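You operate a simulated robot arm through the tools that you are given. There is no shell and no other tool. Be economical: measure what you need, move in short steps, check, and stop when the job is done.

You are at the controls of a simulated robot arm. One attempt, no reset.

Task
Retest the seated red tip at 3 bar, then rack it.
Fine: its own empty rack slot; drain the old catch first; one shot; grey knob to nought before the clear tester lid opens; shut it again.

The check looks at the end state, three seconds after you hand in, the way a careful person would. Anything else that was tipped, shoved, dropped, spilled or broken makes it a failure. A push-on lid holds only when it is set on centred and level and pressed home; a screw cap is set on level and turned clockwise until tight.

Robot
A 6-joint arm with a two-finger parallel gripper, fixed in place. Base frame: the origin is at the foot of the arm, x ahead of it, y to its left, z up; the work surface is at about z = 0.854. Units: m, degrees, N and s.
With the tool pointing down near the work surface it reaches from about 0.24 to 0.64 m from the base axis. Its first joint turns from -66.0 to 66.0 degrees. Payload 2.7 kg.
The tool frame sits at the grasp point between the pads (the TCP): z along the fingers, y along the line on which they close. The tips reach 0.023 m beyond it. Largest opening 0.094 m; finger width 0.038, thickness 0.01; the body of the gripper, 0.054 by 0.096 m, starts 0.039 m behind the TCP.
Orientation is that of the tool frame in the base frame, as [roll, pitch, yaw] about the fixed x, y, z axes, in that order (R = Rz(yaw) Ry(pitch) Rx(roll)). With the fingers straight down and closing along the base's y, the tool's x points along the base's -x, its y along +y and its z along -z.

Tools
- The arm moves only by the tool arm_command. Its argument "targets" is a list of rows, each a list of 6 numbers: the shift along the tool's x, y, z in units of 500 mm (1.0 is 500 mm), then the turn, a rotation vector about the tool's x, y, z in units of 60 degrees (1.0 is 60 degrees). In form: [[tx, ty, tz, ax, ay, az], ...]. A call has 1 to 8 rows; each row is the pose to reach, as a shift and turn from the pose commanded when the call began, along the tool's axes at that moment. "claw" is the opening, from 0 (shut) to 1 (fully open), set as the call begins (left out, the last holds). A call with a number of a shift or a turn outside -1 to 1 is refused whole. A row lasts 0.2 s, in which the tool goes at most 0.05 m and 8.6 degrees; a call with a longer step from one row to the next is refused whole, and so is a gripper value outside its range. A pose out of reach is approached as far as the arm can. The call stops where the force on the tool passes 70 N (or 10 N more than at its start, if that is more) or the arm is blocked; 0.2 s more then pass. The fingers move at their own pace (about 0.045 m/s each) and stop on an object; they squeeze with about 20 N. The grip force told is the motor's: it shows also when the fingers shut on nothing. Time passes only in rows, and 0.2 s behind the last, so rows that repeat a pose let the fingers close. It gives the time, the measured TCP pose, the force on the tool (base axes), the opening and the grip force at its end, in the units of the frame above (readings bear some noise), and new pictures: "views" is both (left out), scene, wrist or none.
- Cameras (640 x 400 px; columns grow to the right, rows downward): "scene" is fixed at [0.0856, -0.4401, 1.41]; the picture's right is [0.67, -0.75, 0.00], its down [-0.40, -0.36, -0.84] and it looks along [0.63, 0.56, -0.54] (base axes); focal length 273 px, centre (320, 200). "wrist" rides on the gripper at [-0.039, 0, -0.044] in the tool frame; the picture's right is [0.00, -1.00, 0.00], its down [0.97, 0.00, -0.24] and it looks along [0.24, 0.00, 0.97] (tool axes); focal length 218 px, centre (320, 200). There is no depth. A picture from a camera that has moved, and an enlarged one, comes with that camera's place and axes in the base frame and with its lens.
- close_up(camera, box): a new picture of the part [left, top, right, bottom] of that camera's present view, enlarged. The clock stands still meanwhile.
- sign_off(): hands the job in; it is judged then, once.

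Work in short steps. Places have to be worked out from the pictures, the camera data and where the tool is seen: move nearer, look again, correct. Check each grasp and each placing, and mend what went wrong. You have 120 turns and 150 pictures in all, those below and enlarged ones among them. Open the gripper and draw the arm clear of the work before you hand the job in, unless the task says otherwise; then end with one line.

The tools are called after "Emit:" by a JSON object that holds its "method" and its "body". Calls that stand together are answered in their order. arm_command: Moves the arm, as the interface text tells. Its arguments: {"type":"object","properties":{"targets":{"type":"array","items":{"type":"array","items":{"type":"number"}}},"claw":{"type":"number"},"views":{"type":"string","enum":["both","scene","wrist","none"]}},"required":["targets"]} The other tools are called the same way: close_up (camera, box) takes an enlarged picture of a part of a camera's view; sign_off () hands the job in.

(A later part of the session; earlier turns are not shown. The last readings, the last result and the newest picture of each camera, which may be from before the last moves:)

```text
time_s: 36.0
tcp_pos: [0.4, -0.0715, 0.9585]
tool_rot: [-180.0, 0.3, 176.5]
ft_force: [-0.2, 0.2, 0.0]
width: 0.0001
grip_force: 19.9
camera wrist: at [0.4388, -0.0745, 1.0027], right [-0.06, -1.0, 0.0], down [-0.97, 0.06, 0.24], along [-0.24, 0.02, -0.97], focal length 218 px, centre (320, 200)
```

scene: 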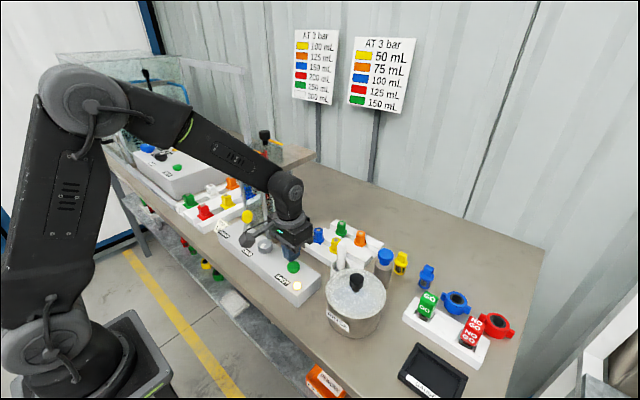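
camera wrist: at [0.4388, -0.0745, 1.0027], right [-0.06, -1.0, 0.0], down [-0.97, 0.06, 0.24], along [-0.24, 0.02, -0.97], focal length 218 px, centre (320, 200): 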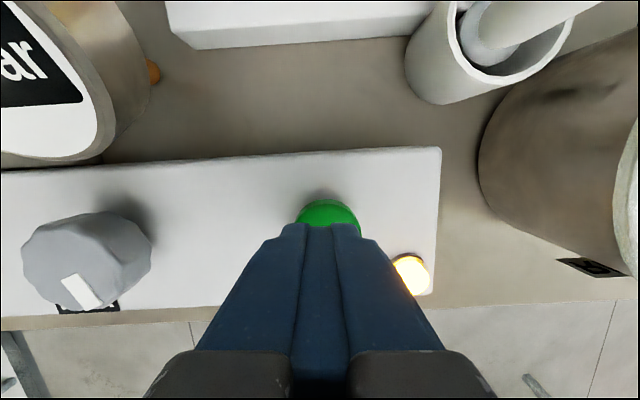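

Tips are centred above the button. I press down gradually without releasing, watching force.

Emit:
{"method": "arm_command", "body": {"targets": [[0, 0, 0.03, 0, 0, 0], [0, 0, 0.046, 0, 0, 0], [0, 0, 0.053, 0, 0, 0], [0, 0, 0.058, 0, 0, 0]], "views": "wrist"}}

```text
time_s: 37.0
tcp_pos: [0.3988, -0.0727, 0.9312]
tool_rot: [-180.0, 0.4, 176.5]
ft_force: [-3.1, 2.4, 10.6]
width: 0.0001
grip_force: 19.6
camera wrist: at [0.4394, -0.0758, 0.9746], right [-0.06, -1.0, 0.0], down [-0.97, 0.06, 0.23], along [-0.23, 0.01, -0.97], focal length 218 px, centre (320, 200)
```

wrist: 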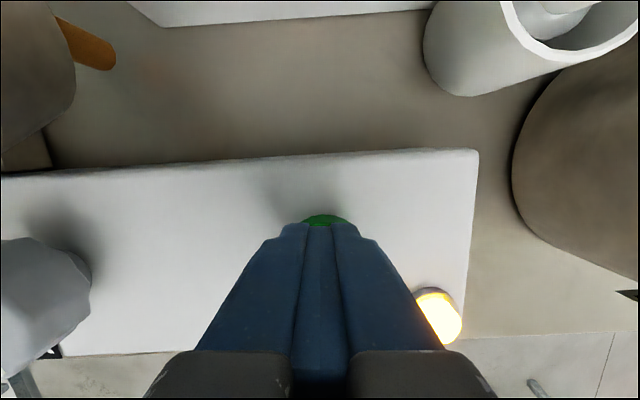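

In contact at ~10 N. I press a few mm further.

Emit:
{"method": "arm_command", "body": {"targets": [[0, 0, 0.004, 0, 0, 0], [0, 0, 0.009, 0, 0, 0]], "views": "both"}}

```text
time_s: 37.6
tcp_pos: [0.3994, -0.074, 0.9294]
tool_rot: [179.9, 0.5, 176.6]
ft_force: [-12.5, 6.1, 40.2]
width: 0.0
grip_force: 19.6
camera wrist: at [0.4394, -0.0757, 0.9719], right [-0.06, -1.0, 0.0], down [-0.97, 0.06, 0.23], along [-0.23, 0.01, -0.97], focal length 218 px, centre (320, 200)
```

scene: 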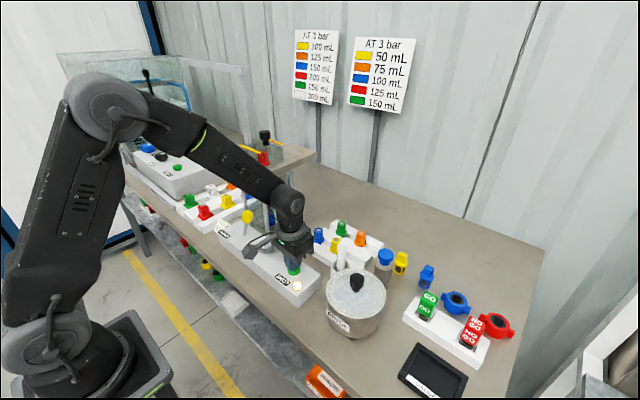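
wrist: 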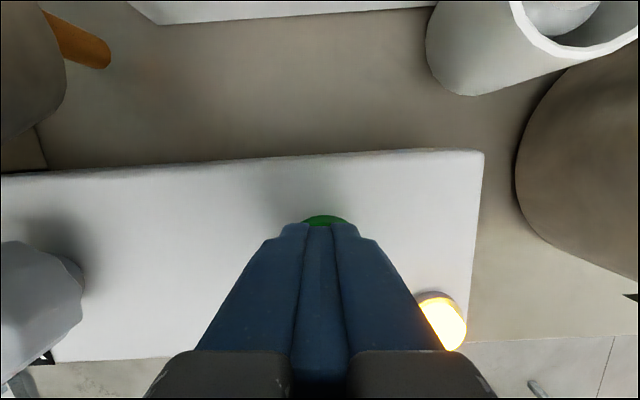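

At 40 N the button is bottomed. I lift off straight up and look at the cylinder.

Emit:
{"method": "arm_command", "body": {"targets": [[0, 0, -0.04, 0, 0, 0], [0, 0, -0.12, 0, 0, 0], [0, 0, -0.2, 0, 0, 0], [0, 0, -0.22, 0, 0, 0]], "views": "both"}}

Emit:
{"method": "close_up", "body": {"camera": "scene", "box": [220, 160, 320, 230]}}

```text
time_s: 38.6
tcp_pos: [0.3978, -0.0732, 1.0381]
tool_rot: [179.9, 0.3, 176.5]
ft_force: [-0.5, -0.4, 0.2]
width: 0.0
grip_force: 20.3
camera wrist: at [0.4387, -0.075, 1.081], right [-0.06, -1.0, 0.0], down [-0.97, 0.06, 0.24], along [-0.24, 0.02, -0.97], focal length 218 px, centre (320, 200)
```

scene: 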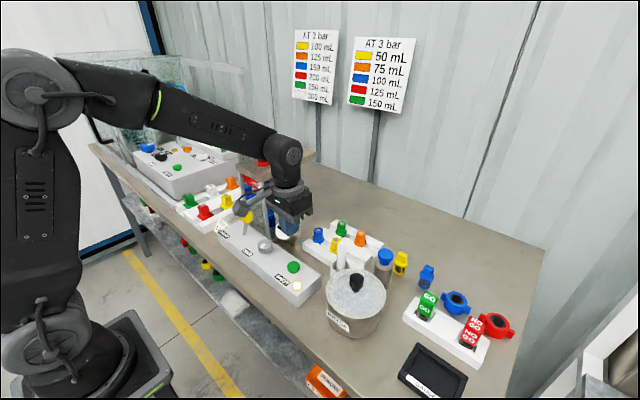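
wrist: 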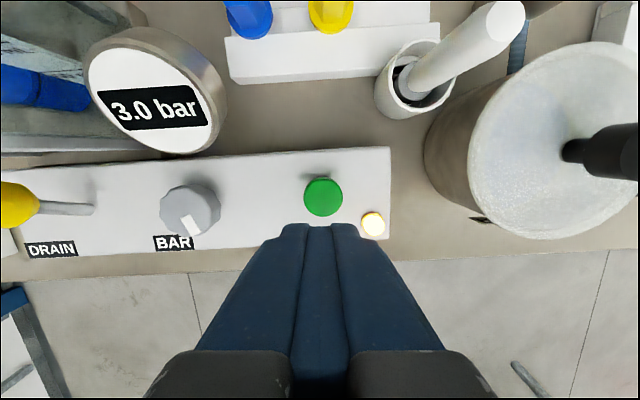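

```text
5.71 times, centred on (270, 195) of scene
camera zoom: at [0.0856, -0.4401, 1.41], right [0.67, -0.75, 0.0], down [-0.4, -0.36, -0.84], along [0.63, 0.56, -0.54], focal length 1558 px, centre (606, 229)
```

zoom: 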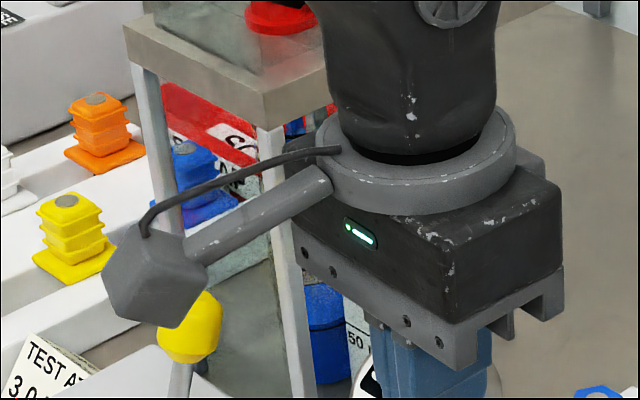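

The cylinder now holds blue, so the shot was delivered. Next the knob back to nought: I go above it with yaw pre-turned +41° for counter-clockwise turning.

Emit:
{"method": "arm_command", "body": {"targets": [[0.005, 0.06, 0, 0, 0, 0.13], [0.01, 0.12, 0, 0, 0, 0.26], [0.015, 0.18, 0.0, 0, 0, 0.39], [0.0186, 0.205, 0.05, 0, 0, 0.52], [0.0186, 0.205, 0.1, 0, 0, 0.625], [0.0186, 0.205, 0.1, 0, 0, 0.625]], "claw": 0.5, "views": "wrist"}}

```text
time_s: 40.0
tcp_pos: [0.3944, 0.029, 0.9858]
tool_rot: [179.7, 0.2, 138.9]
ft_force: [-0.6, 0.0, 0.7]
width: 0.0471
grip_force: 0.0
camera wrist: at [0.425, 0.0026, 1.03], right [-0.66, -0.75, 0.0], down [-0.73, 0.64, 0.24], along [-0.18, 0.16, -0.97], focal length 218 px, centre (320, 200)
```

wrist: 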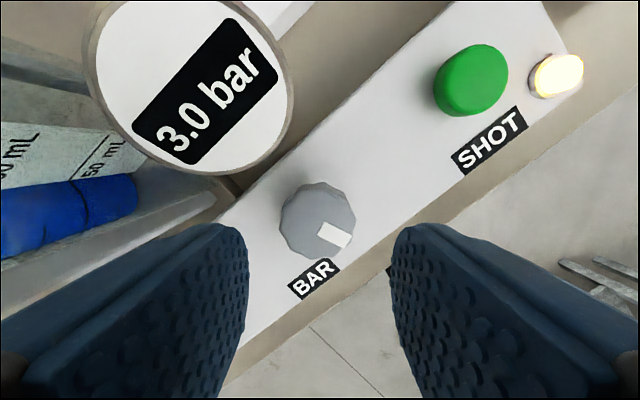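

Aligned. I descend, grip, turn counter-clockwise ~82°, and release.

Emit:
{"method": "arm_command", "body": {"targets": [[0, 0.001, 0.06, 0, 0, 0], [0, 0.001, 0.118, 0, 0, 0], [0, 0.001, 0.118, 0, 0, 0]], "views": "none"}}

Emit:
{"method": "arm_command", "body": {"targets": [[0, 0.001, 0, 0, 0, 0], [0, 0.001, 0, 0, 0, 0], [0, 0.001, 0, 0, 0, 0]], "claw": 0.0, "views": "none"}}

Emit:
{"method": "arm_command", "body": {"targets": [[0, 0, 0, 0, 0, -0.13], [0, 0, 0, 0, 0, -0.26], [0, 0, 0, 0, 0, -0.39], [0, 0, 0, 0, 0, -0.52], [0, 0, 0, 0, 0, -0.65], [0, 0, 0, 0, 0, -0.78], [0, 0, 0, 0, 0, -0.9], [0, 0, 0, 0, 0, -1.0]], "views": "none"}}

Emit:
{"method": "arm_command", "body": {"targets": [[0, 0, 0, 0, 0, -0.13], [0, 0, 0, 0, 0, -0.26], [0, 0, 0, 0, 0, -0.37], [0, 0, 0, 0, 0, -0.37]], "views": "none"}}

Emit:
{"method": "arm_command", "body": {"targets": [[0, 0, 0, 0, 0, 0], [0, 0, -0.08, 0, 0, 0], [0, 0, -0.12, 0, 0, 0.12], [0, 0, -0.12, 0, 0, 0.24], [0, 0, -0.12, 0, 0, 0.36], [0, 0, -0.12, 0, 0, 0.48], [0, 0, -0.12, 0, 0, 0.6], [0, 0, -0.12, 0, 0, 0.68]], "claw": 0.5, "views": "wrist"}}

```text
time_s: 40.8
tcp_pos: [0.397, 0.0292, 0.9272]
tool_rot: [179.8, 0.2, 139.0]
ft_force: [-0.8, -0.2, 0.2]
width: 0.0469
grip_force: 0.1
```

```text
time_s: 41.6
tcp_pos: [0.3958, 0.0287, 0.9281]
tool_rot: [179.9, 0.2, 139.0]
ft_force: [-7.4, -16.0, 8.4]
width: 0.0394
grip_force: 45.4
```

```text
time_s: 43.4
tcp_pos: [0.3962, 0.0306, 0.9284]
tool_rot: [180.0, 0.3, -160.8]
ft_force: [-14.0, -1.1, 15.4]
width: 0.039
grip_force: 44.7
```

```text
time_s: 44.4
tcp_pos: [0.3964, 0.0317, 0.9266]
tool_rot: [-180.0, 0.2, -138.6]
ft_force: [-23.3, 23.1, 18.5]
width: 0.0392
grip_force: 44.6
```

```text
time_s: 46.2
tcp_pos: [0.3981, 0.0305, 0.987]
tool_rot: [-179.9, 0.2, -179.7]
ft_force: [-0.3, -0.7, 0.3]
width: 0.0469
grip_force: 0.1
camera wrist: at [0.4369, 0.0304, 1.0307], right [0.01, -1.0, 0.0], down [-0.97, -0.01, 0.23], along [-0.23, 0.0, -0.97], focal length 218 px, centre (320, 200)
```

wrist: 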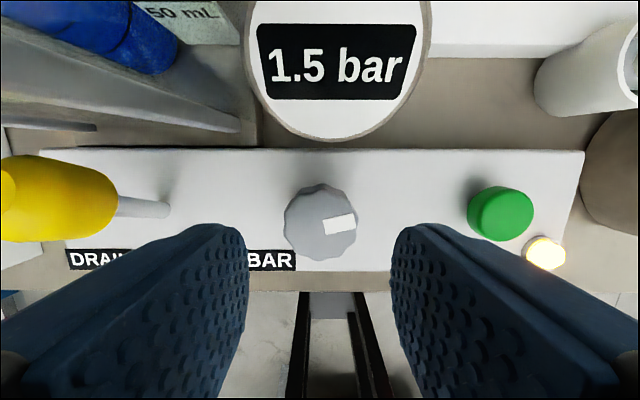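

1.5 bar as expected; I repeat the same turn to reach nought (slightly overdriven toward the zero stop).

Emit:
{"method": "arm_command", "body": {"targets": [[0.004, -0.002, 0, 0, 0, 0.13], [0.004, -0.002, 0, 0, 0, 0.26], [0.004, -0.002, 0, 0, 0, 0.39], [0.004, -0.002, 0, 0, 0, 0.52], [0.004, -0.002, 0, 0, 0, 0.65], [0.004, -0.002, 0.04, 0, 0, 0.69], [0.004, -0.002, 0.08, 0, 0, 0.69], [0.004, -0.002, 0.118, 0, 0, 0.69]], "views": "none"}}

Emit:
{"method": "arm_command", "body": {"targets": [[0, 0.0, 0, 0, 0, 0], [0, 0.0, 0, 0, 0, 0], [0, 0.0, 0, 0, 0, 0]], "claw": 0.0, "views": "none"}}

Emit:
{"method": "arm_command", "body": {"targets": [[0, 0, 0, 0, 0, -0.13], [0, 0, 0, 0, 0, -0.26], [0, 0, 0, 0, 0, -0.39], [0, 0, 0, 0, 0, -0.52], [0, 0, 0, 0, 0, -0.65], [0, 0, 0, 0, 0, -0.78], [0, 0, 0, 0, 0, -0.9], [0, 0, 0, 0, 0, -1.0]], "views": "none"}}

Emit:
{"method": "arm_command", "body": {"targets": [[0, 0, 0, 0, 0, -0.13], [0, 0, 0, 0, 0, -0.26], [0, 0, 0, 0, 0, -0.4], [0, 0, 0, 0, 0, -0.4]], "views": "none"}}

Emit:
{"method": "arm_command", "body": {"targets": [[0, 0, 0, 0, 0, 0], [0, 0, -0.08, 0, 0, 0], [0, 0, -0.12, 0, 0, 0.12], [0, 0, -0.12, 0, 0, 0.24], [0, 0, -0.12, 0, 0, 0.36], [0, 0, -0.12, 0, 0, 0.48], [0, 0, -0.12, 0, 0, 0.6], [0, 0, -0.12, 0, 0, 0.7]], "claw": 0.5, "views": "wrist"}}

```text
time_s: 48.0
tcp_pos: [0.3956, 0.0286, 0.928]
tool_rot: [179.8, 0.1, 139.0]
ft_force: [-0.2, 0.4, -1.1]
width: 0.047
grip_force: 0.0
```

```text
time_s: 48.8
tcp_pos: [0.3955, 0.0296, 0.9279]
tool_rot: [179.8, 0.2, 139.1]
ft_force: [5.2, 6.8, -8.0]
width: 0.0393
grip_force: 45.1
```

```text
time_s: 50.6
tcp_pos: [0.3953, 0.0314, 0.9284]
tool_rot: [-180.0, 0.5, -160.8]
ft_force: [17.7, 20.0, -20.4]
width: 0.0392
grip_force: 45.0
```

```text
time_s: 51.6
tcp_pos: [0.3943, 0.0292, 0.9284]
tool_rot: [-180.0, 0.1, -137.1]
ft_force: [-4.8, 24.8, -3.4]
width: 0.0394
grip_force: 44.9
```

```text
time_s: 53.4
tcp_pos: [0.3951, 0.0281, 0.9891]
tool_rot: [-179.9, 0.3, -179.1]
ft_force: [0.4, 0.7, 0.2]
width: 0.0468
grip_force: 0.0
camera wrist: at [0.4348, 0.03, 1.032], right [0.02, -1.0, 0.0], down [-0.97, -0.02, 0.23], along [-0.23, 0.0, -0.97], focal length 218 px, centre (320, 200)
```

wrist: 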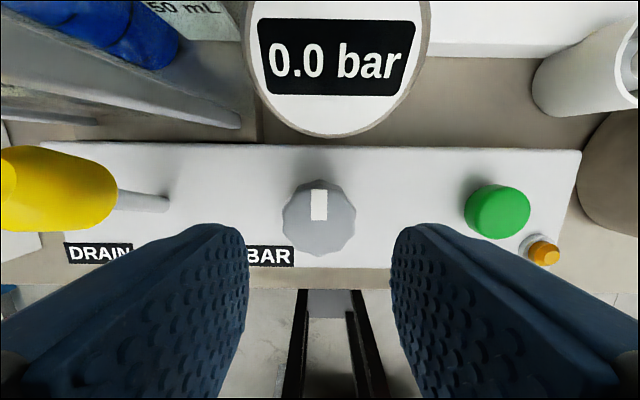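

Pressure is at 0.0 with the lamp off. I rise and move over the tower lid to study it.

Emit:
{"method": "arm_command", "body": {"targets": [[0, 0, -0.095, 0, 0, 0], [0, 0, -0.19, 0, 0, 0], [0, 0, -0.285, 0, 0, 0], [0, 0, -0.38, 0, 0, 0], [0, 0, -0.475, 0, 0, 0], [-0.06, 0.06, -0.52, 0, 0, 0], [-0.12, 0.12, -0.52, 0, 0, 0], [-0.17, 0.19, -0.52, 0, 0, 0]], "views": "none"}}

Emit:
{"method": "arm_command", "body": {"targets": [[-0.02, 0.03, 0, 0, 0, -0.01], [-0.02, 0.03, 0, 0, 0, -0.015]], "views": "both"}}

Emit:
{"method": "close_up", "body": {"camera": "scene", "box": [220, 115, 330, 185]}}

Emit:
{"method": "close_up", "body": {"camera": "wrist", "box": [220, 60, 460, 260]}}

```text
time_s: 55.2
tcp_pos: [0.4771, 0.1269, 1.2479]
tool_rot: [180.0, 0.4, -179.0]
ft_force: [-0.9, 0.0, 0.1]
width: 0.0468
grip_force: 0.1
```

```text
time_s: 55.8
tcp_pos: [0.4863, 0.1404, 1.2486]
tool_rot: [-179.9, 0.4, -178.1]
ft_force: [1.2, -0.2, 0.5]
width: 0.0472
grip_force: 0.0
camera wrist: at [0.5265, 0.1424, 1.2921], right [0.03, -1.0, 0.0], down [-0.97, -0.03, 0.23], along [-0.23, -0.01, -0.97], focal length 218 px, centre (320, 200)
```

scene: 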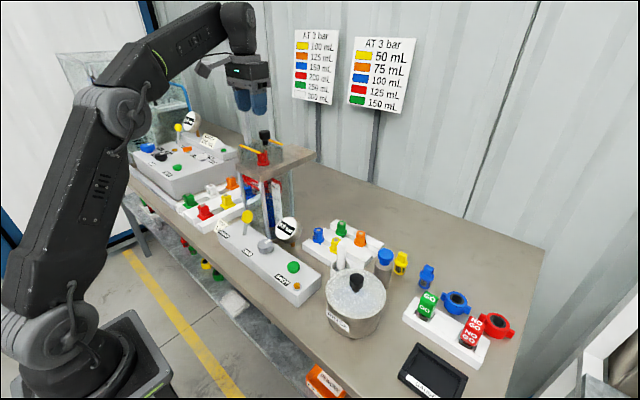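
wrist: 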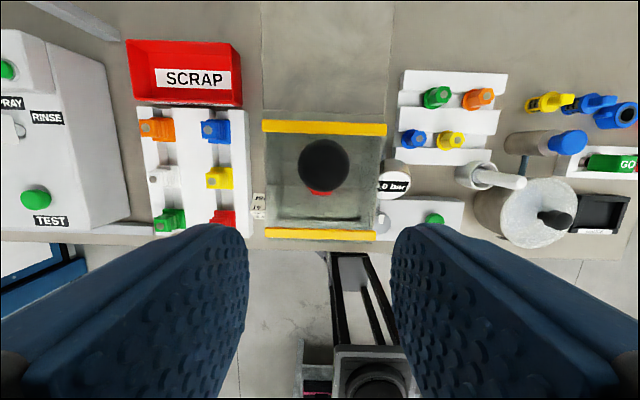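

```text
5.71 times, centred on (275, 150) of scene
camera zoom: at [0.0856, -0.4401, 1.41], right [0.67, -0.75, 0.0], down [-0.4, -0.36, -0.84], along [0.63, 0.56, -0.54], focal length 1558 px, centre (577, 486)
```

zoom: 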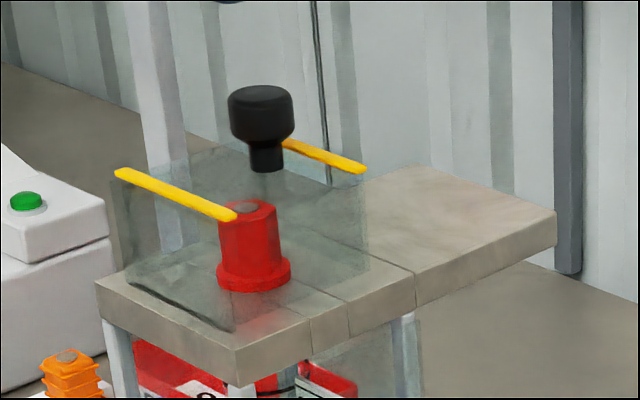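

```text
2.00 times, centred on (340, 160) of wrist
camera zoom: at [0.5265, 0.1424, 1.2921], right [0.03, -1.0, 0.0], down [-0.97, -0.03, 0.23], along [-0.23, -0.01, -0.97], focal length 436 px, centre (280, 280)
```

zoom: 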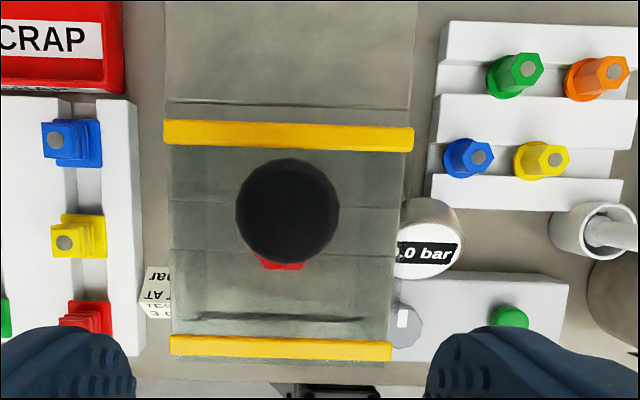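

The hood is a clear box with a black knob at ≈(0.516, 0.141, 1.162). I go down and grip the knob, then test gently which way it moves.

Emit:
{"method": "arm_command", "body": {"targets": [[-0.03, 0.001, 0.03, 0, 0, -0.03], [-0.058, 0.001, 0.08, 0, 0, -0.03], [-0.058, 0.001, 0.12, 0, 0, -0.03], [-0.058, 0.001, 0.161, 0, 0, -0.03], [-0.058, 0.001, 0.161, 0, 0, -0.03]], "views": "both"}}

Emit:
{"method": "close_up", "body": {"camera": "scene", "box": [220, 115, 330, 185]}}

```text
time_s: 57.0
tcp_pos: [0.5166, 0.1408, 1.168]
tool_rot: [180.0, 0.4, -176.3]
ft_force: [0.0, -0.5, -0.1]
width: 0.0473
grip_force: 0.1
camera wrist: at [0.5566, 0.144, 1.2107], right [0.07, -1.0, 0.0], down [-0.97, -0.06, 0.23], along [-0.23, -0.01, -0.97], focal length 218 px, centre (320, 200)
```

scene: 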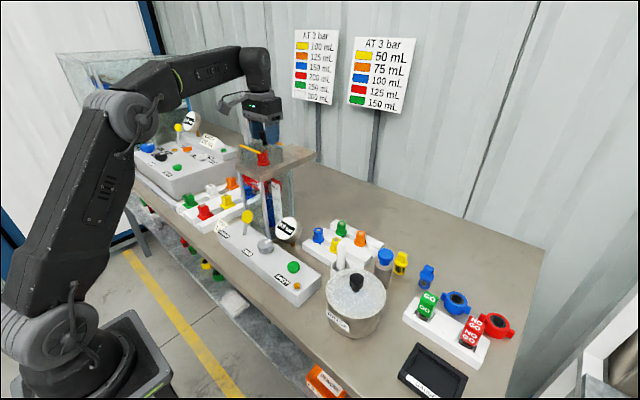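
wrist: 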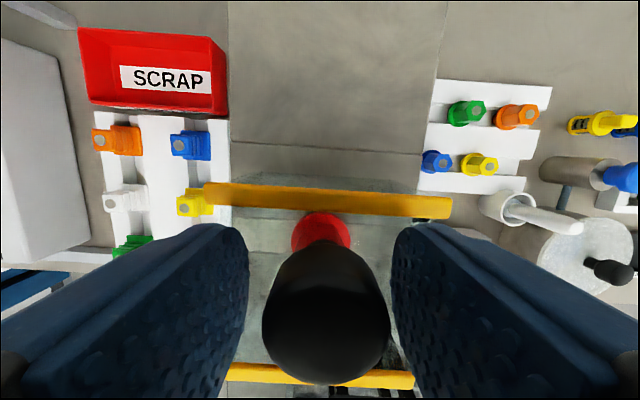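

```text
5.71 times, centred on (275, 150) of scene
camera zoom: at [0.0856, -0.4401, 1.41], right [0.67, -0.75, 0.0], down [-0.4, -0.36, -0.84], along [0.63, 0.56, -0.54], focal length 1558 px, centre (577, 486)
```

zoom: 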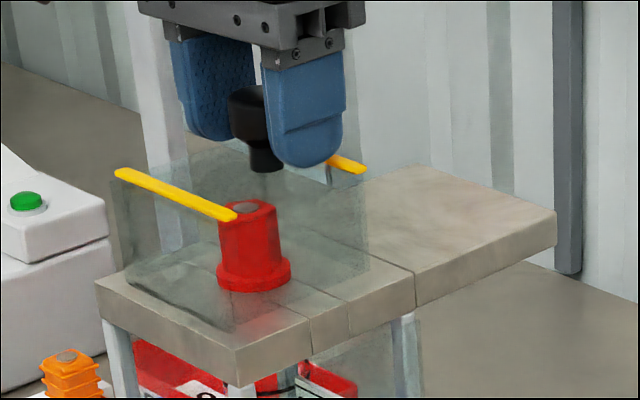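

Knob is between the fingers, and nothing else is touched. I close on it, squaring yaw first.

Emit:
{"method": "arm_command", "body": {"targets": [[0, 0, 0, 0, 0, 0.06], [0, 0, 0, 0, 0, 0.06], [0, 0, 0, 0, 0, 0.06], [0, 0, 0, 0, 0, 0.06]], "claw": 0.0, "views": "wrist"}}

```text
time_s: 58.0
tcp_pos: [0.5174, 0.1405, 1.1683]
tool_rot: [-179.9, 0.3, 180.0]
ft_force: [3.3, -14.9, -4.9]
width: 0.0296
grip_force: 45.2
camera wrist: at [0.5569, 0.1401, 1.2108], right [0.0, -1.0, 0.0], down [-0.97, 0.0, 0.24], along [-0.24, 0.0, -0.97], focal length 218 px, centre (320, 200)
```

wrist: 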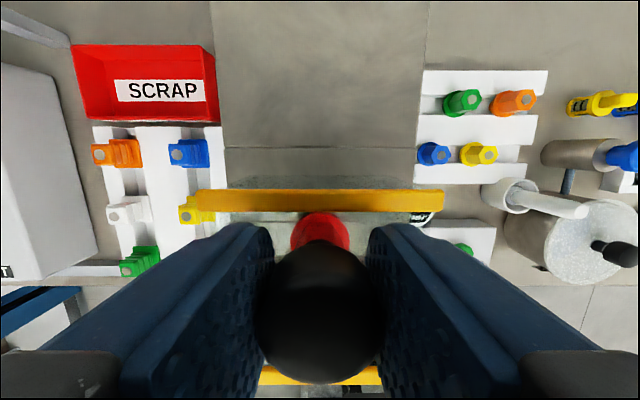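

Knob gripped (0.030 m). I shift the ~1 mm side load off and lift 6 mm as a test.

Emit:
{"method": "arm_command", "body": {"targets": [[0, -0.002, -0.004, 0, 0, 0], [0, -0.002, -0.008, 0, 0, 0], [0, -0.002, -0.012, 0, 0, 0], [0, -0.002, -0.012, 0, 0, 0]], "views": "scene"}}

Emit:
{"method": "close_up", "body": {"camera": "scene", "box": [220, 115, 330, 185]}}

```text
time_s: 59.0
tcp_pos: [0.5156, 0.1402, 1.1683]
tool_rot: [-179.8, -0.4, -179.9]
ft_force: [7.0, -14.7, -36.5]
width: 0.0295
grip_force: 45.4
```

scene: 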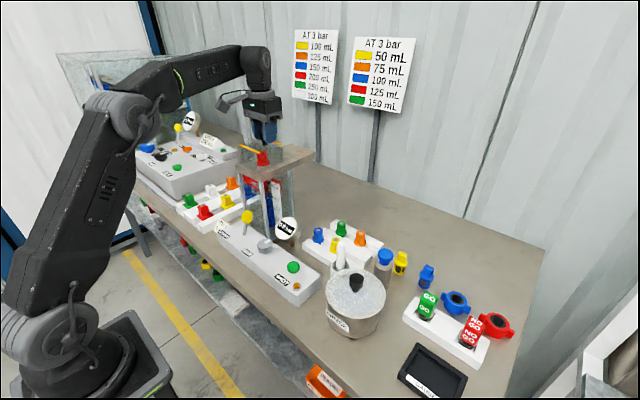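

```text
5.71 times, centred on (275, 150) of scene
camera zoom: at [0.0864, -0.4405, 1.4098], right [0.67, -0.75, 0.0], down [-0.4, -0.36, -0.84], along [0.63, 0.56, -0.54], focal length 1558 px, centre (577, 486)
```

zoom: 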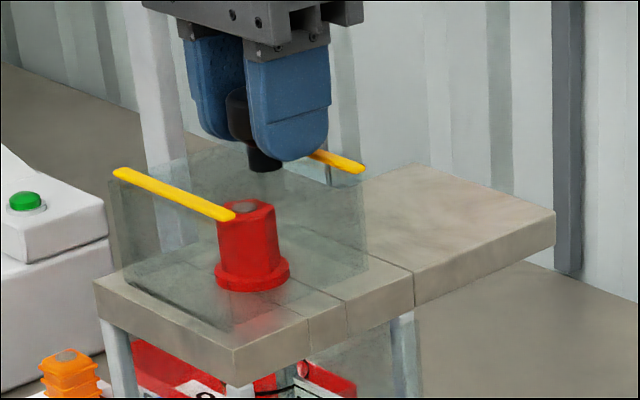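

Upward force does not move it, so it is not a plain lift. The plate extends rearward, suggesting a slide; I relax the lift and test +x by a few mm.

Emit:
{"method": "arm_command", "body": {"targets": [[0, -0.004, 0.012, 0, 0, 0], [-0.008, -0.004, 0.012, 0, 0, 0], [-0.016, -0.004, 0.012, 0, 0, 0], [-0.024, -0.004, 0.012, 0, 0, 0]], "views": "none"}}

Emit:
{"method": "close_up", "body": {"camera": "scene", "box": [220, 115, 330, 185]}}

```text
time_s: 60.0
tcp_pos: [0.5282, 0.1398, 1.1693]
tool_rot: [179.9, 0.3, -179.8]
ft_force: [-1.0, 1.8, -3.7]
width: 0.0297
grip_force: 44.6
```

```text
5.71 times, centred on (275, 150) of scene
camera zoom: at [0.0857, -0.44, 1.41], right [0.67, -0.75, 0.0], down [-0.4, -0.36, -0.84], along [0.63, 0.56, -0.54], focal length 1558 px, centre (577, 486)
```

zoom: 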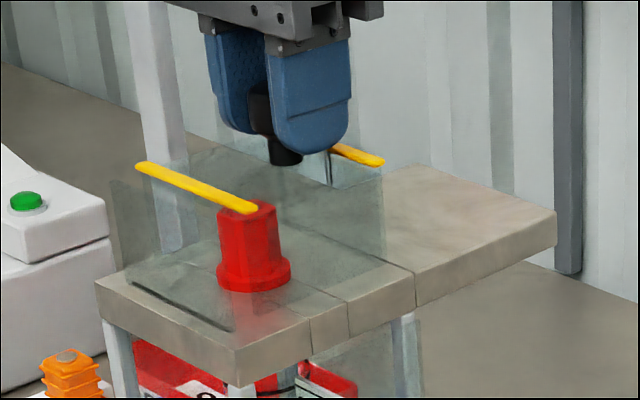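

It slides rearward freely. I push it on along +x in steps.

Emit:
{"method": "arm_command", "body": {"targets": [[-0.04, 0, 0, 0, 0, 0], [-0.08, 0, 0, 0, 0, 0], [-0.12, 0, 0, 0, 0, 0], [-0.15, 0, 0, 0, 0, 0], [-0.15, 0, 0, 0, 0, 0]], "views": "none"}}

Emit:
{"method": "close_up", "body": {"camera": "scene", "box": [220, 95, 350, 185]}}

```text
time_s: 61.2
tcp_pos: [0.5612, 0.14, 1.1695]
tool_rot: [179.6, 1.1, -179.4]
ft_force: [1.3, 31.0, 36.6]
width: 0.0294
grip_force: 44.9
out of reach, approached as far as the arm can: row 2, 3, 4, 5
```

```text
4.44 times, centred on (285, 140) of scene
camera zoom: at [0.085, -0.4392, 1.4103], right [0.67, -0.75, 0.0], down [-0.4, -0.36, -0.84], along [0.63, 0.56, -0.54], focal length 1211 px, centre (476, 467)
```

zoom: 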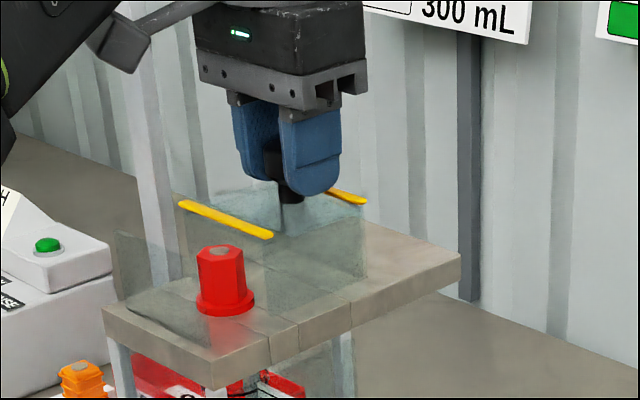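

The vertical tool runs out of reach at x≈0.56. I release, rise slightly, and lean the tool 45° to regrip the knob with more reach.

Emit:
{"method": "arm_command", "body": {"targets": [[0, 0, 0, 0, 0, 0], [0, 0, 0, 0, 0, 0], [0.02, 0, -0.06, 0, 0, 0], [0.06, 0, -0.12, 0, -0.13, 0], [0.08, 0, -0.12, 0, -0.26, 0], [0.1, 0, -0.12, 0, -0.39, 0], [0.1, 0, -0.12, 0, -0.52, 0], [0.1, 0, -0.12, 0, -0.65, 0]], "claw": 0.5, "views": "both"}}

```text
time_s: 63.0
tcp_pos: [0.5113, 0.1355, 1.2239]
tool_rot: [179.8, 39.4, -179.8]
ft_force: [1.0, -0.4, -0.7]
width: 0.047
grip_force: 0.1
out of reach, approached as far as the arm can: row 3
camera wrist: at [0.5142, 0.1353, 1.2815], right [0.0, -1.0, 0.0], down [-0.9, 0.0, -0.43], along [0.43, 0.0, -0.9], focal length 218 px, centre (320, 200)
```

scene: 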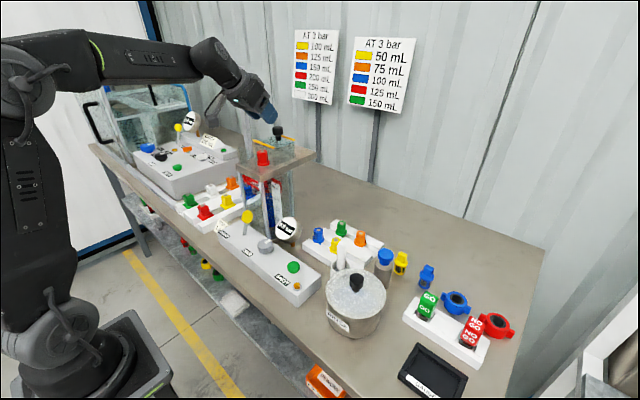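
wrist: 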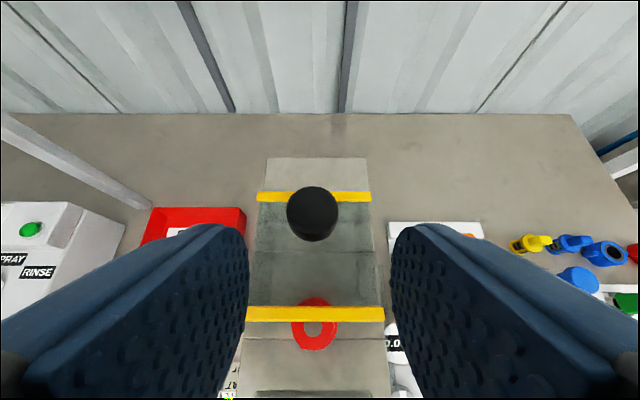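

Knob now at (0.5615, 0.139); the plate runs to x≈0.66. I advance along the tool axis and grip the knob.

Emit:
{"method": "arm_command", "body": {"targets": [[0, 0.007, 0.065, 0, 0, 0], [0, 0.007, 0.131, 0, 0, 0], [0, 0.007, 0.131, 0, 0, 0]], "views": "none"}}

Emit:
{"method": "arm_command", "body": {"targets": [[0, 0, 0, 0, 0, 0], [0, 0, 0, 0, 0, 0], [0, 0, 0, 0, 0, 0]], "claw": 0.0, "views": "wrist"}}

```text
time_s: 63.8
tcp_pos: [0.5511, 0.1406, 1.1727]
tool_rot: [179.9, 39.4, -179.9]
ft_force: [0.1, 0.2, -0.5]
width: 0.0471
grip_force: 0.1
```

```text
time_s: 64.6
tcp_pos: [0.5522, 0.14, 1.1731]
tool_rot: [179.9, 39.3, -179.8]
ft_force: [0.9, 2.2, -0.9]
width: 0.0292
grip_force: 45.2
camera wrist: at [0.5551, 0.1399, 1.2306], right [0.0, -1.0, 0.0], down [-0.9, 0.0, -0.43], along [0.43, 0.0, -0.9], focal length 218 px, centre (320, 200)
```

wrist: 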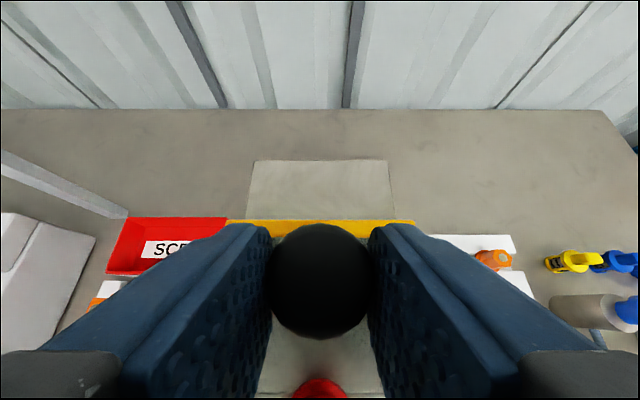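

Gripped with little side load. I push +x 70 mm in small steps.

Emit:
{"method": "arm_command", "body": {"targets": [[-0.022, 0, 0.018, 0, 0, 0], [-0.044, 0, 0.036, 0, 0, 0], [-0.066, 0, 0.054, 0, 0, 0], [-0.088, 0, 0.072, 0, 0, 0], [-0.108, 0, 0.089, 0, 0, 0], [-0.108, 0, 0.089, 0, 0, 0]], "views": "both"}}

Emit:
{"method": "close_up", "body": {"camera": "scene", "box": [220, 95, 350, 185]}}

```text
time_s: 66.0
tcp_pos: [0.6215, 0.1403, 1.1732]
tool_rot: [179.9, 39.2, -179.9]
ft_force: [-26.8, 4.6, -0.9]
width: 0.0298
grip_force: 45.5
camera wrist: at [0.6249, 0.14, 1.2317], right [0.0, -1.0, 0.0], down [-0.9, 0.0, -0.43], along [0.43, 0.0, -0.9], focal length 218 px, centre (320, 200)
```

scene: 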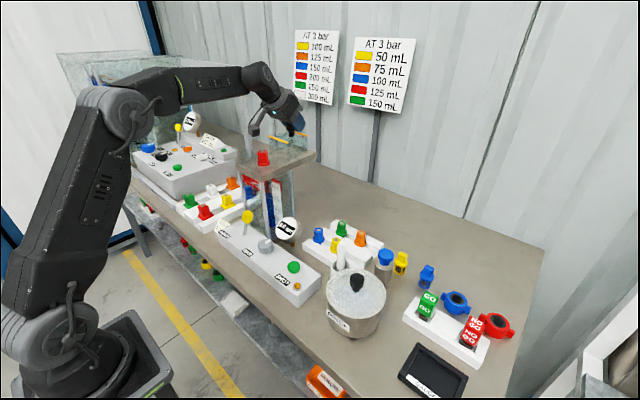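
wrist: 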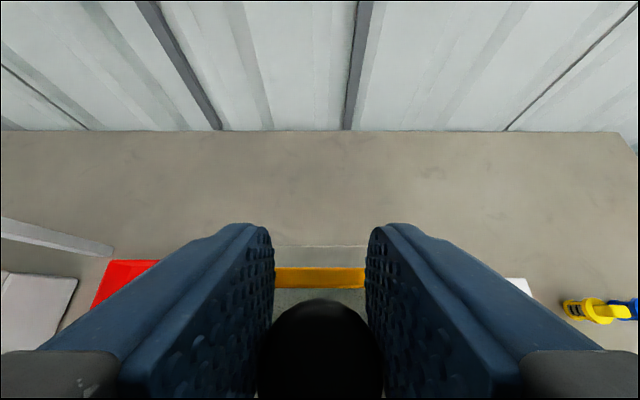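

```text
4.44 times, centred on (285, 140) of scene
camera zoom: at [0.0844, -0.4399, 1.4101], right [0.67, -0.75, 0.0], down [-0.4, -0.36, -0.84], along [0.63, 0.56, -0.54], focal length 1211 px, centre (476, 467)
```

zoom: 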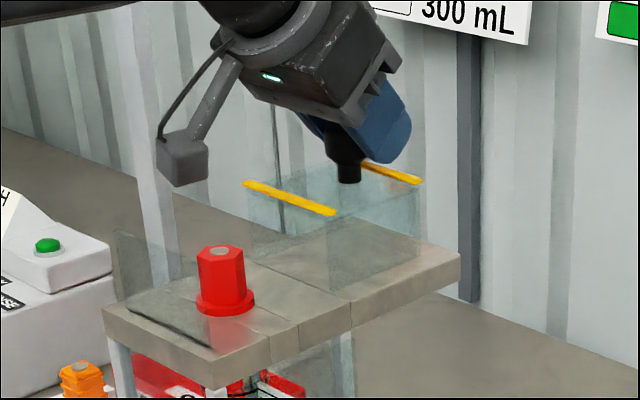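

The lid hit its rear end stop, well clear of the tip. I release and back away up along the tool axis.

Emit:
{"method": "arm_command", "body": {"targets": [[0.006, 0, -0.005, 0, 0, 0], [0.006, 0, -0.005, 0, 0, 0], [0.006, 0, -0.005, 0, 0, 0], [0.006, 0, -0.09, 0, 0, 0], [0.006, 0, -0.17, 0, 0, 0], [0.08, 0, -0.2, 0, 0, 0]], "claw": 0.5, "views": "wrist"}}

Emit:
{"method": "close_up", "body": {"camera": "scene", "box": [220, 115, 320, 185]}}

```text
time_s: 67.4
tcp_pos: [0.528, 0.1405, 1.2268]
tool_rot: [179.9, 39.3, -179.9]
ft_force: [0.5, -0.8, -0.4]
width: 0.0472
grip_force: 0.0
camera wrist: at [0.5317, 0.1394, 1.2843], right [0.0, -1.0, 0.0], down [-0.9, 0.0, -0.43], along [0.43, 0.0, -0.9], focal length 218 px, centre (320, 200)
```

wrist: 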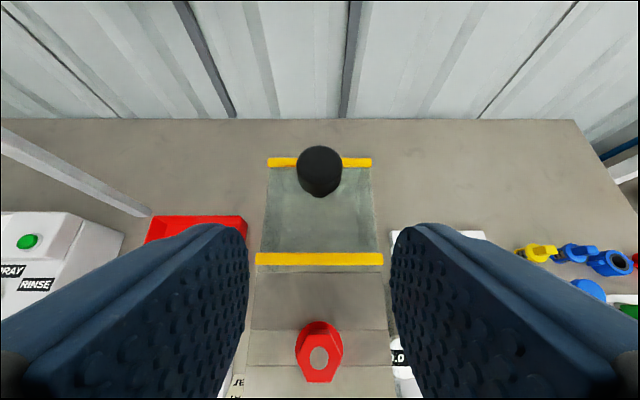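

```text
5.71 times, centred on (270, 150) of scene
camera zoom: at [0.0856, -0.4401, 1.41], right [0.67, -0.75, 0.0], down [-0.4, -0.36, -0.84], along [0.63, 0.56, -0.54], focal length 1558 px, centre (606, 486)
```

zoom: 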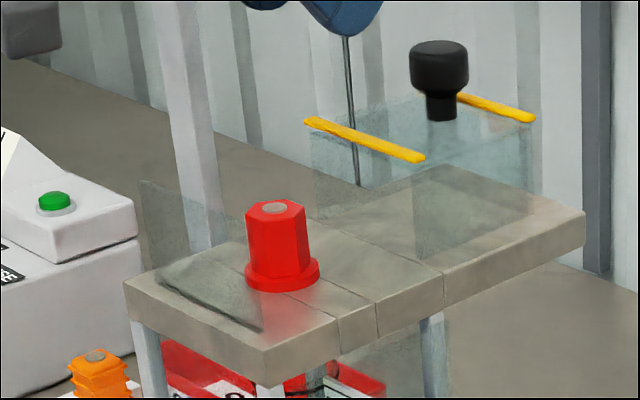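

Tip is exposed at ≈(0.502, 0.140), base z≈1.083, top 1.119; a fixed clear front wall stands at x≈0.455. Before taking it, I go look straight down on the hex rack to find its slot.

Emit:
{"method": "arm_command", "body": {"targets": [[0.0, -0.06, 0, 0, 0.11, 0], [0.03, -0.13, 0, 0, 0.22, 0], [0.06, -0.2, 0, 0, 0.33, 0], [0.09, -0.28, 0, 0, 0.44, 0], [0.12, -0.36, 0.01, 0, 0.55, 0], [0.141, -0.42, 0.014, 0, 0.655, 0], [0.141, -0.42, 0.014, 0, 0.655, 0]], "views": "wrist"}}

Emit:
{"method": "close_up", "body": {"camera": "wrist", "box": [220, 60, 460, 220]}}

Emit:
{"method": "close_up", "body": {"camera": "scene", "box": [295, 205, 395, 275]}}

```text
time_s: 69.0
tcp_pos: [0.4781, -0.0726, 1.1732]
tool_rot: [-180.0, 0.0, -179.8]
ft_force: [-0.2, -0.2, -0.4]
width: 0.047
grip_force: 0.1
camera wrist: at [0.5188, -0.0719, 1.2172], right [0.0, -1.0, 0.0], down [-0.97, 0.0, 0.24], along [-0.24, 0.0, -0.97], focal length 218 px, centre (320, 200)
```

wrist: 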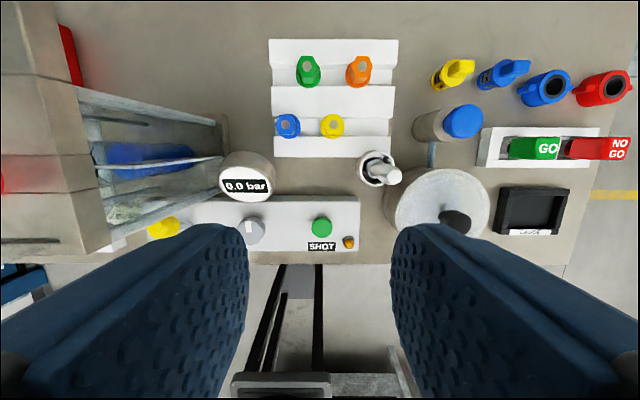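

```text
2.50 times, centred on (340, 140) of wrist
camera zoom: at [0.5188, -0.0719, 1.2172], right [0.0, -1.0, 0.0], down [-0.97, 0.0, 0.24], along [-0.24, 0.0, -0.97], focal length 546 px, centre (270, 350)
```

zoom: 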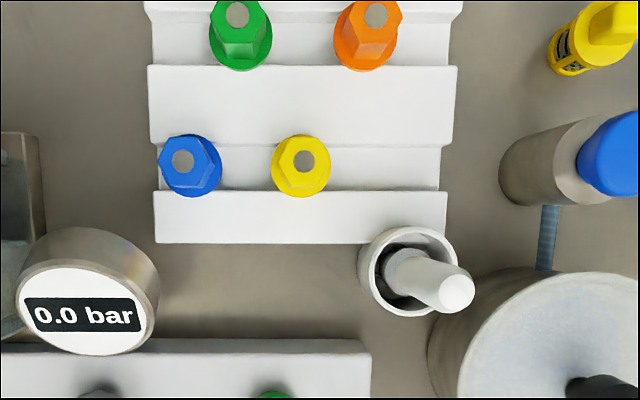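

```text
5.71 times, centred on (345, 240) of scene
camera zoom: at [0.0856, -0.4401, 1.41], right [0.67, -0.75, 0.0], down [-0.4, -0.36, -0.84], along [0.63, 0.56, -0.54], focal length 1558 px, centre (177, -29)
```

zoom: 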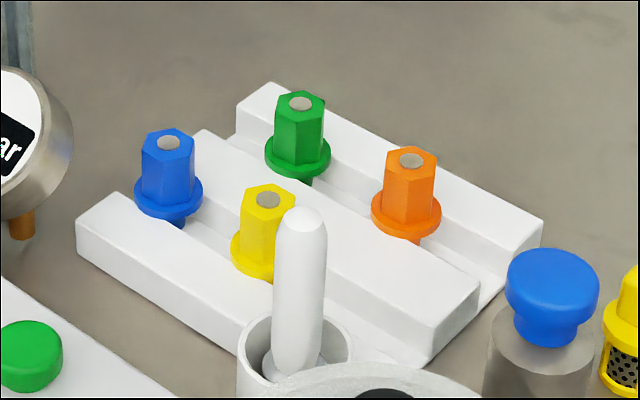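

The rack has front row blue (y≈−0.026), yellow (−0.091), and an apparent free third place at y≈−0.155, x≈0.547. I look closer for the slot there.

Emit:
{"method": "arm_command", "body": {"targets": [[-0.02, -0.08, 0.04, 0, 0, 0], [-0.044, -0.164, 0.08, 0, 0, 0], [-0.044, -0.164, 0.17, 0, 0, 0], [-0.044, -0.164, 0.24, 0, 0, 0]], "views": "wrist"}}

Emit:
{"method": "close_up", "body": {"camera": "wrist", "box": [200, 20, 420, 200]}}

```text
time_s: 70.0
tcp_pos: [0.4992, -0.1535, 1.0553]
tool_rot: [179.9, 0.1, -179.9]
ft_force: [-0.5, 0.6, 0.2]
width: 0.0469
grip_force: 0.1
camera wrist: at [0.5399, -0.1536, 1.0982], right [0.0, -1.0, 0.0], down [-0.97, 0.0, 0.24], along [-0.24, 0.0, -0.97], focal length 218 px, centre (320, 200)
```

wrist: 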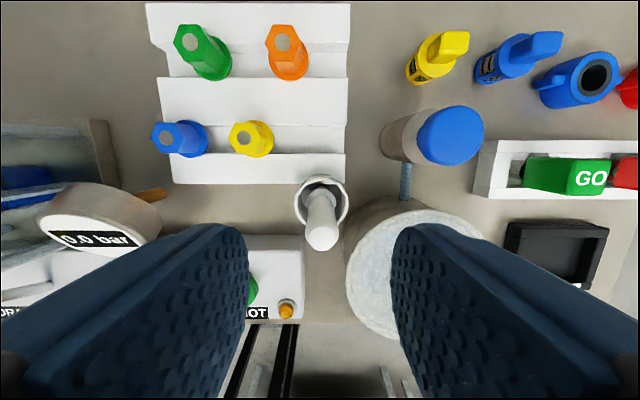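

```text
2.22 times, centred on (310, 110) of wrist
camera zoom: at [0.5399, -0.1536, 1.0982], right [0.0, -1.0, 0.0], down [-0.97, 0.0, 0.24], along [-0.24, 0.0, -0.97], focal length 485 px, centre (342, 400)
```

zoom: 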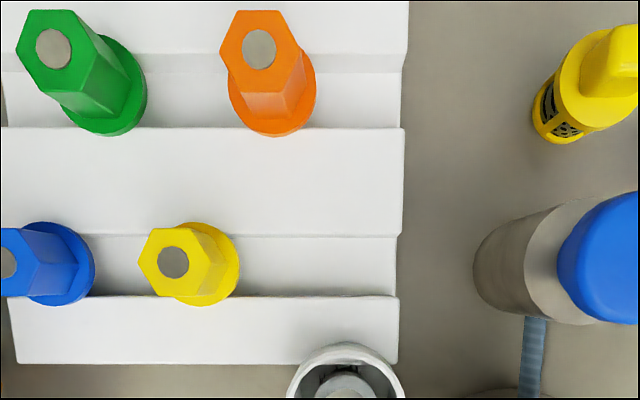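

The rack is two grooves: flange sits on ridges (z≈0.87), stem in groove; free third front place at ≈(0.547, −0.153). Now back over the tower to pick the tip.

Emit:
{"method": "arm_command", "body": {"targets": [[0, 0, -0.095, 0, 0, 0], [0, 0, -0.19, 0, 0, 0], [0, 0.03, -0.28, 0, 0, 0], [0, 0.13, -0.29, 0, 0, 0], [0, 0.23, -0.29, 0, 0, 0], [0, 0.33, -0.29, 0, 0, 0], [0, 0.43, -0.29, 0, 0, 0], [0, 0.5, -0.29, 0, 0, 0]], "views": "none"}}

Emit:
{"method": "arm_command", "body": {"targets": [[-0.006, 0.087, 0, 0, 0, 0], [-0.006, 0.087, 0, 0, 0, 0]], "views": "wrist"}}

Emit:
{"method": "close_up", "body": {"camera": "wrist", "box": [240, 140, 400, 300]}}

```text
refused: row 4 steps farther than a row can; nothing moved
```

```text
time_s: 70.6
tcp_pos: [0.5034, -0.1088, 1.055]
tool_rot: [-179.9, 0.0, -179.8]
ft_force: [0.0, -0.5, 1.0]
width: 0.047
grip_force: 0.0
camera wrist: at [0.5436, -0.1094, 1.0985], right [0.0, -1.0, 0.0], down [-0.97, 0.0, 0.24], along [-0.24, 0.0, -0.97], focal length 218 px, centre (320, 200)
```

wrist: 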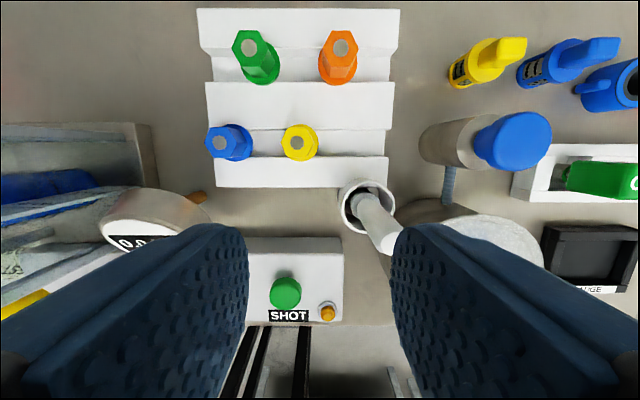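

```text
2.50 times, centred on (320, 220) of wrist
camera zoom: at [0.5436, -0.1094, 1.0985], right [0.0, -1.0, 0.0], down [-0.97, 0.0, 0.24], along [-0.24, 0.0, -0.97], focal length 546 px, centre (320, 150)
```

zoom: 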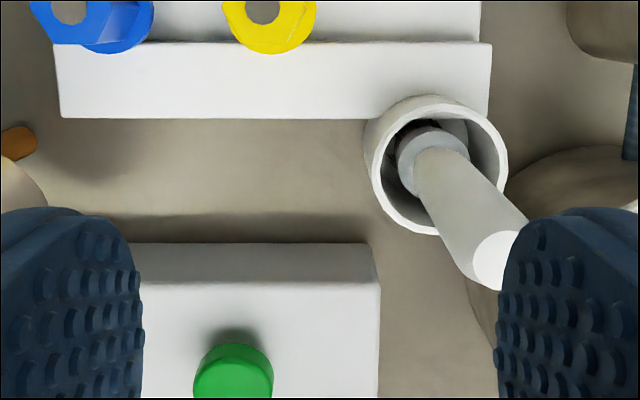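

The first call was refused, and the second moved only sideways harmlessly. I redo the move with smaller steps.

Emit:
{"method": "arm_command", "body": {"targets": [[0, 0, -0.095, 0, 0, 0], [0, 0, -0.19, 0, 0, 0], [0, 0, -0.28, 0, 0, 0], [0, 0.09, -0.29, 0, 0, 0], [0, 0.18, -0.29, 0, 0, 0], [0, 0.27, -0.29, 0, 0, 0], [0, 0.36, -0.29, 0, 0, 0], [0, 0.45, -0.29, 0, 0, 0]], "views": "none"}}

Emit:
{"method": "arm_command", "body": {"targets": [[0.003, 0.048, 0, 0, 0, 0], [0.003, 0.048, 0, 0, 0, 0]], "views": "wrist"}}

Emit:
{"method": "close_up", "body": {"camera": "wrist", "box": [220, 140, 420, 300]}}

```text
time_s: 72.4
tcp_pos: [0.5046, 0.1187, 1.2038]
tool_rot: [-180.0, -0.1, -179.9]
ft_force: [0.0, 0.8, -0.4]
width: 0.047
grip_force: 0.0
```

```text
time_s: 73.0
tcp_pos: [0.5015, 0.1423, 1.2017]
tool_rot: [-180.0, 0.0, -179.9]
ft_force: [0.2, 0.6, -1.1]
width: 0.0469
grip_force: 0.2
camera wrist: at [0.5421, 0.1415, 1.245], right [0.0, -1.0, 0.0], down [-0.97, 0.0, 0.24], along [-0.24, 0.0, -0.97], focal length 218 px, centre (320, 200)
```

wrist: 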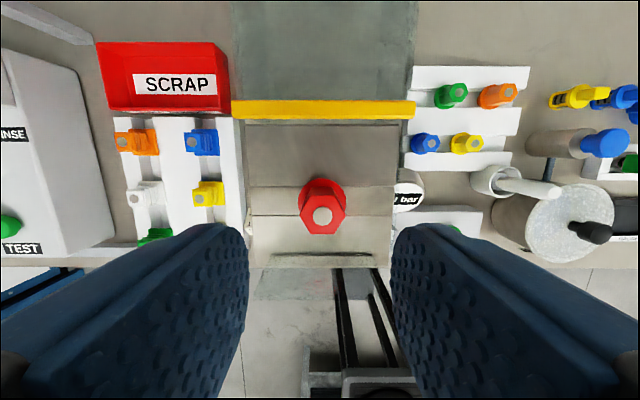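

```text
2.50 times, centred on (320, 220) of wrist
camera zoom: at [0.5421, 0.1415, 1.245], right [0.0, -1.0, 0.0], down [-0.97, 0.0, 0.24], along [-0.24, 0.0, -0.97], focal length 546 px, centre (320, 150)
```

zoom: 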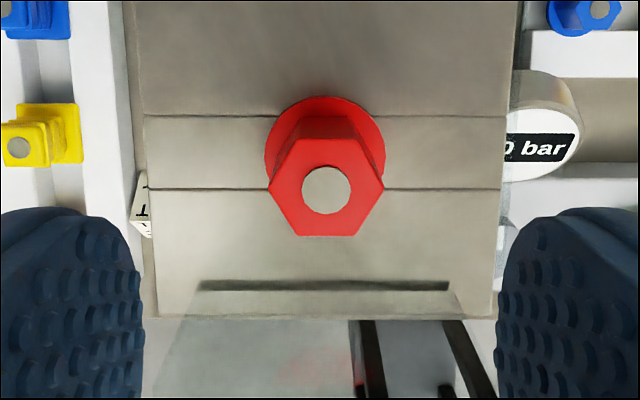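

Tip top at (0.5015, 0.1398) with hex vertices along y, so I yaw 30° to take the flats, then descend to z≈1.114 around it.

Emit:
{"method": "arm_command", "body": {"targets": [[0, -0.005, 0, 0, 0, -0.13], [0, -0.005, 0, 0, 0, -0.26], [0, -0.005, 0, 0, 0, -0.39], [0, -0.005, 0.0, 0, 0, -0.5], [0, -0.005, 0.06, 0, 0, -0.5], [0, -0.005, 0.12, 0, 0, -0.5], [0, -0.005, 0.174, 0, 0, -0.5], [0, -0.005, 0.174, 0, 0, -0.5]], "views": "wrist"}}

Emit:
{"method": "close_up", "body": {"camera": "scene", "box": [210, 105, 330, 185]}}

```text
time_s: 74.8
tcp_pos: [0.5015, 0.1363, 1.1109]
tool_rot: [179.9, -0.1, -149.9]
ft_force: [0.3, -0.7, -0.2]
width: 0.0471
grip_force: 0.1
camera wrist: at [0.536, 0.1553, 1.1548], right [0.5, -0.86, 0.0], down [-0.84, -0.49, 0.24], along [-0.21, -0.12, -0.97], focal length 218 px, centre (320, 200)
```

wrist: 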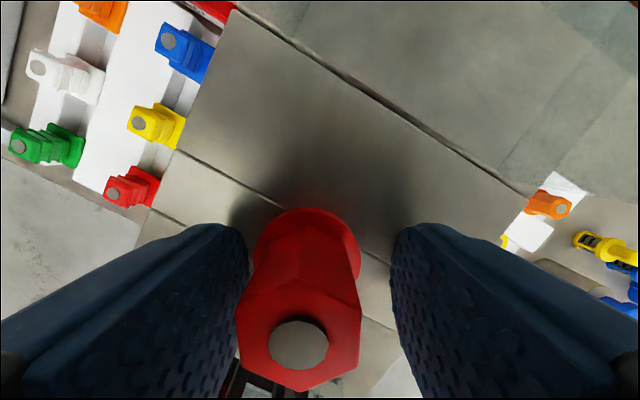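

```text
5.00 times, centred on (270, 145) of scene
camera zoom: at [0.0856, -0.4401, 1.41], right [0.67, -0.75, 0.0], down [-0.4, -0.36, -0.84], along [0.63, 0.56, -0.54], focal length 1363 px, centre (570, 475)
```

zoom: 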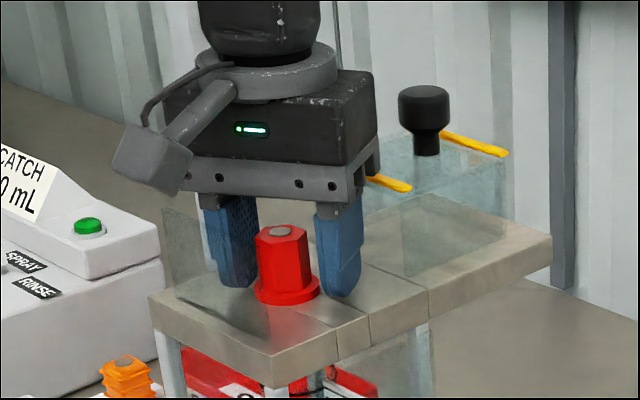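

The tip is ~4 mm toward tool +y; I centre on it and close.

Emit:
{"method": "arm_command", "body": {"targets": [[0, 0.008, 0, 0, 0, 0], [0, 0.008, 0, 0, 0, 0]], "views": "none"}}

Emit:
{"method": "arm_command", "body": {"targets": [[0, 0, 0, 0, 0, 0], [0, 0, 0, 0, 0, 0], [0, 0, 0, 0, 0, 0]], "claw": 0.0, "views": "wrist"}}

```text
time_s: 75.4
tcp_pos: [0.4995, 0.1407, 1.1128]
tool_rot: [180.0, 0.1, -149.9]
ft_force: [-0.5, -0.5, -0.1]
width: 0.0469
grip_force: 0.0
```

```text
time_s: 76.2
tcp_pos: [0.4986, 0.1401, 1.1132]
tool_rot: [-180.0, 0.0, -149.9]
ft_force: [0.6, -0.7, 0.6]
width: 0.0245
grip_force: 19.6
camera wrist: at [0.5342, 0.1595, 1.1562], right [0.5, -0.86, 0.0], down [-0.84, -0.49, 0.24], along [-0.21, -0.12, -0.97], focal length 218 px, centre (320, 200)
```

wrist: 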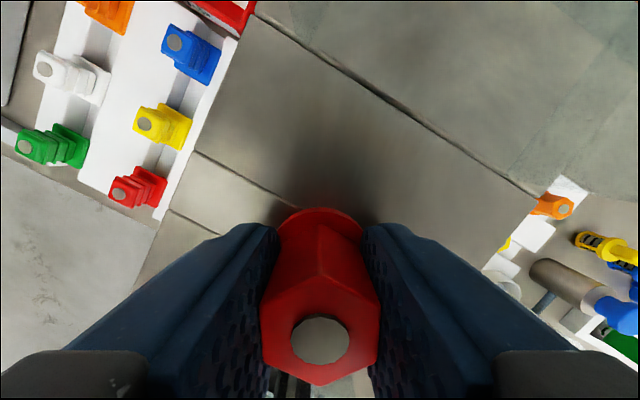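

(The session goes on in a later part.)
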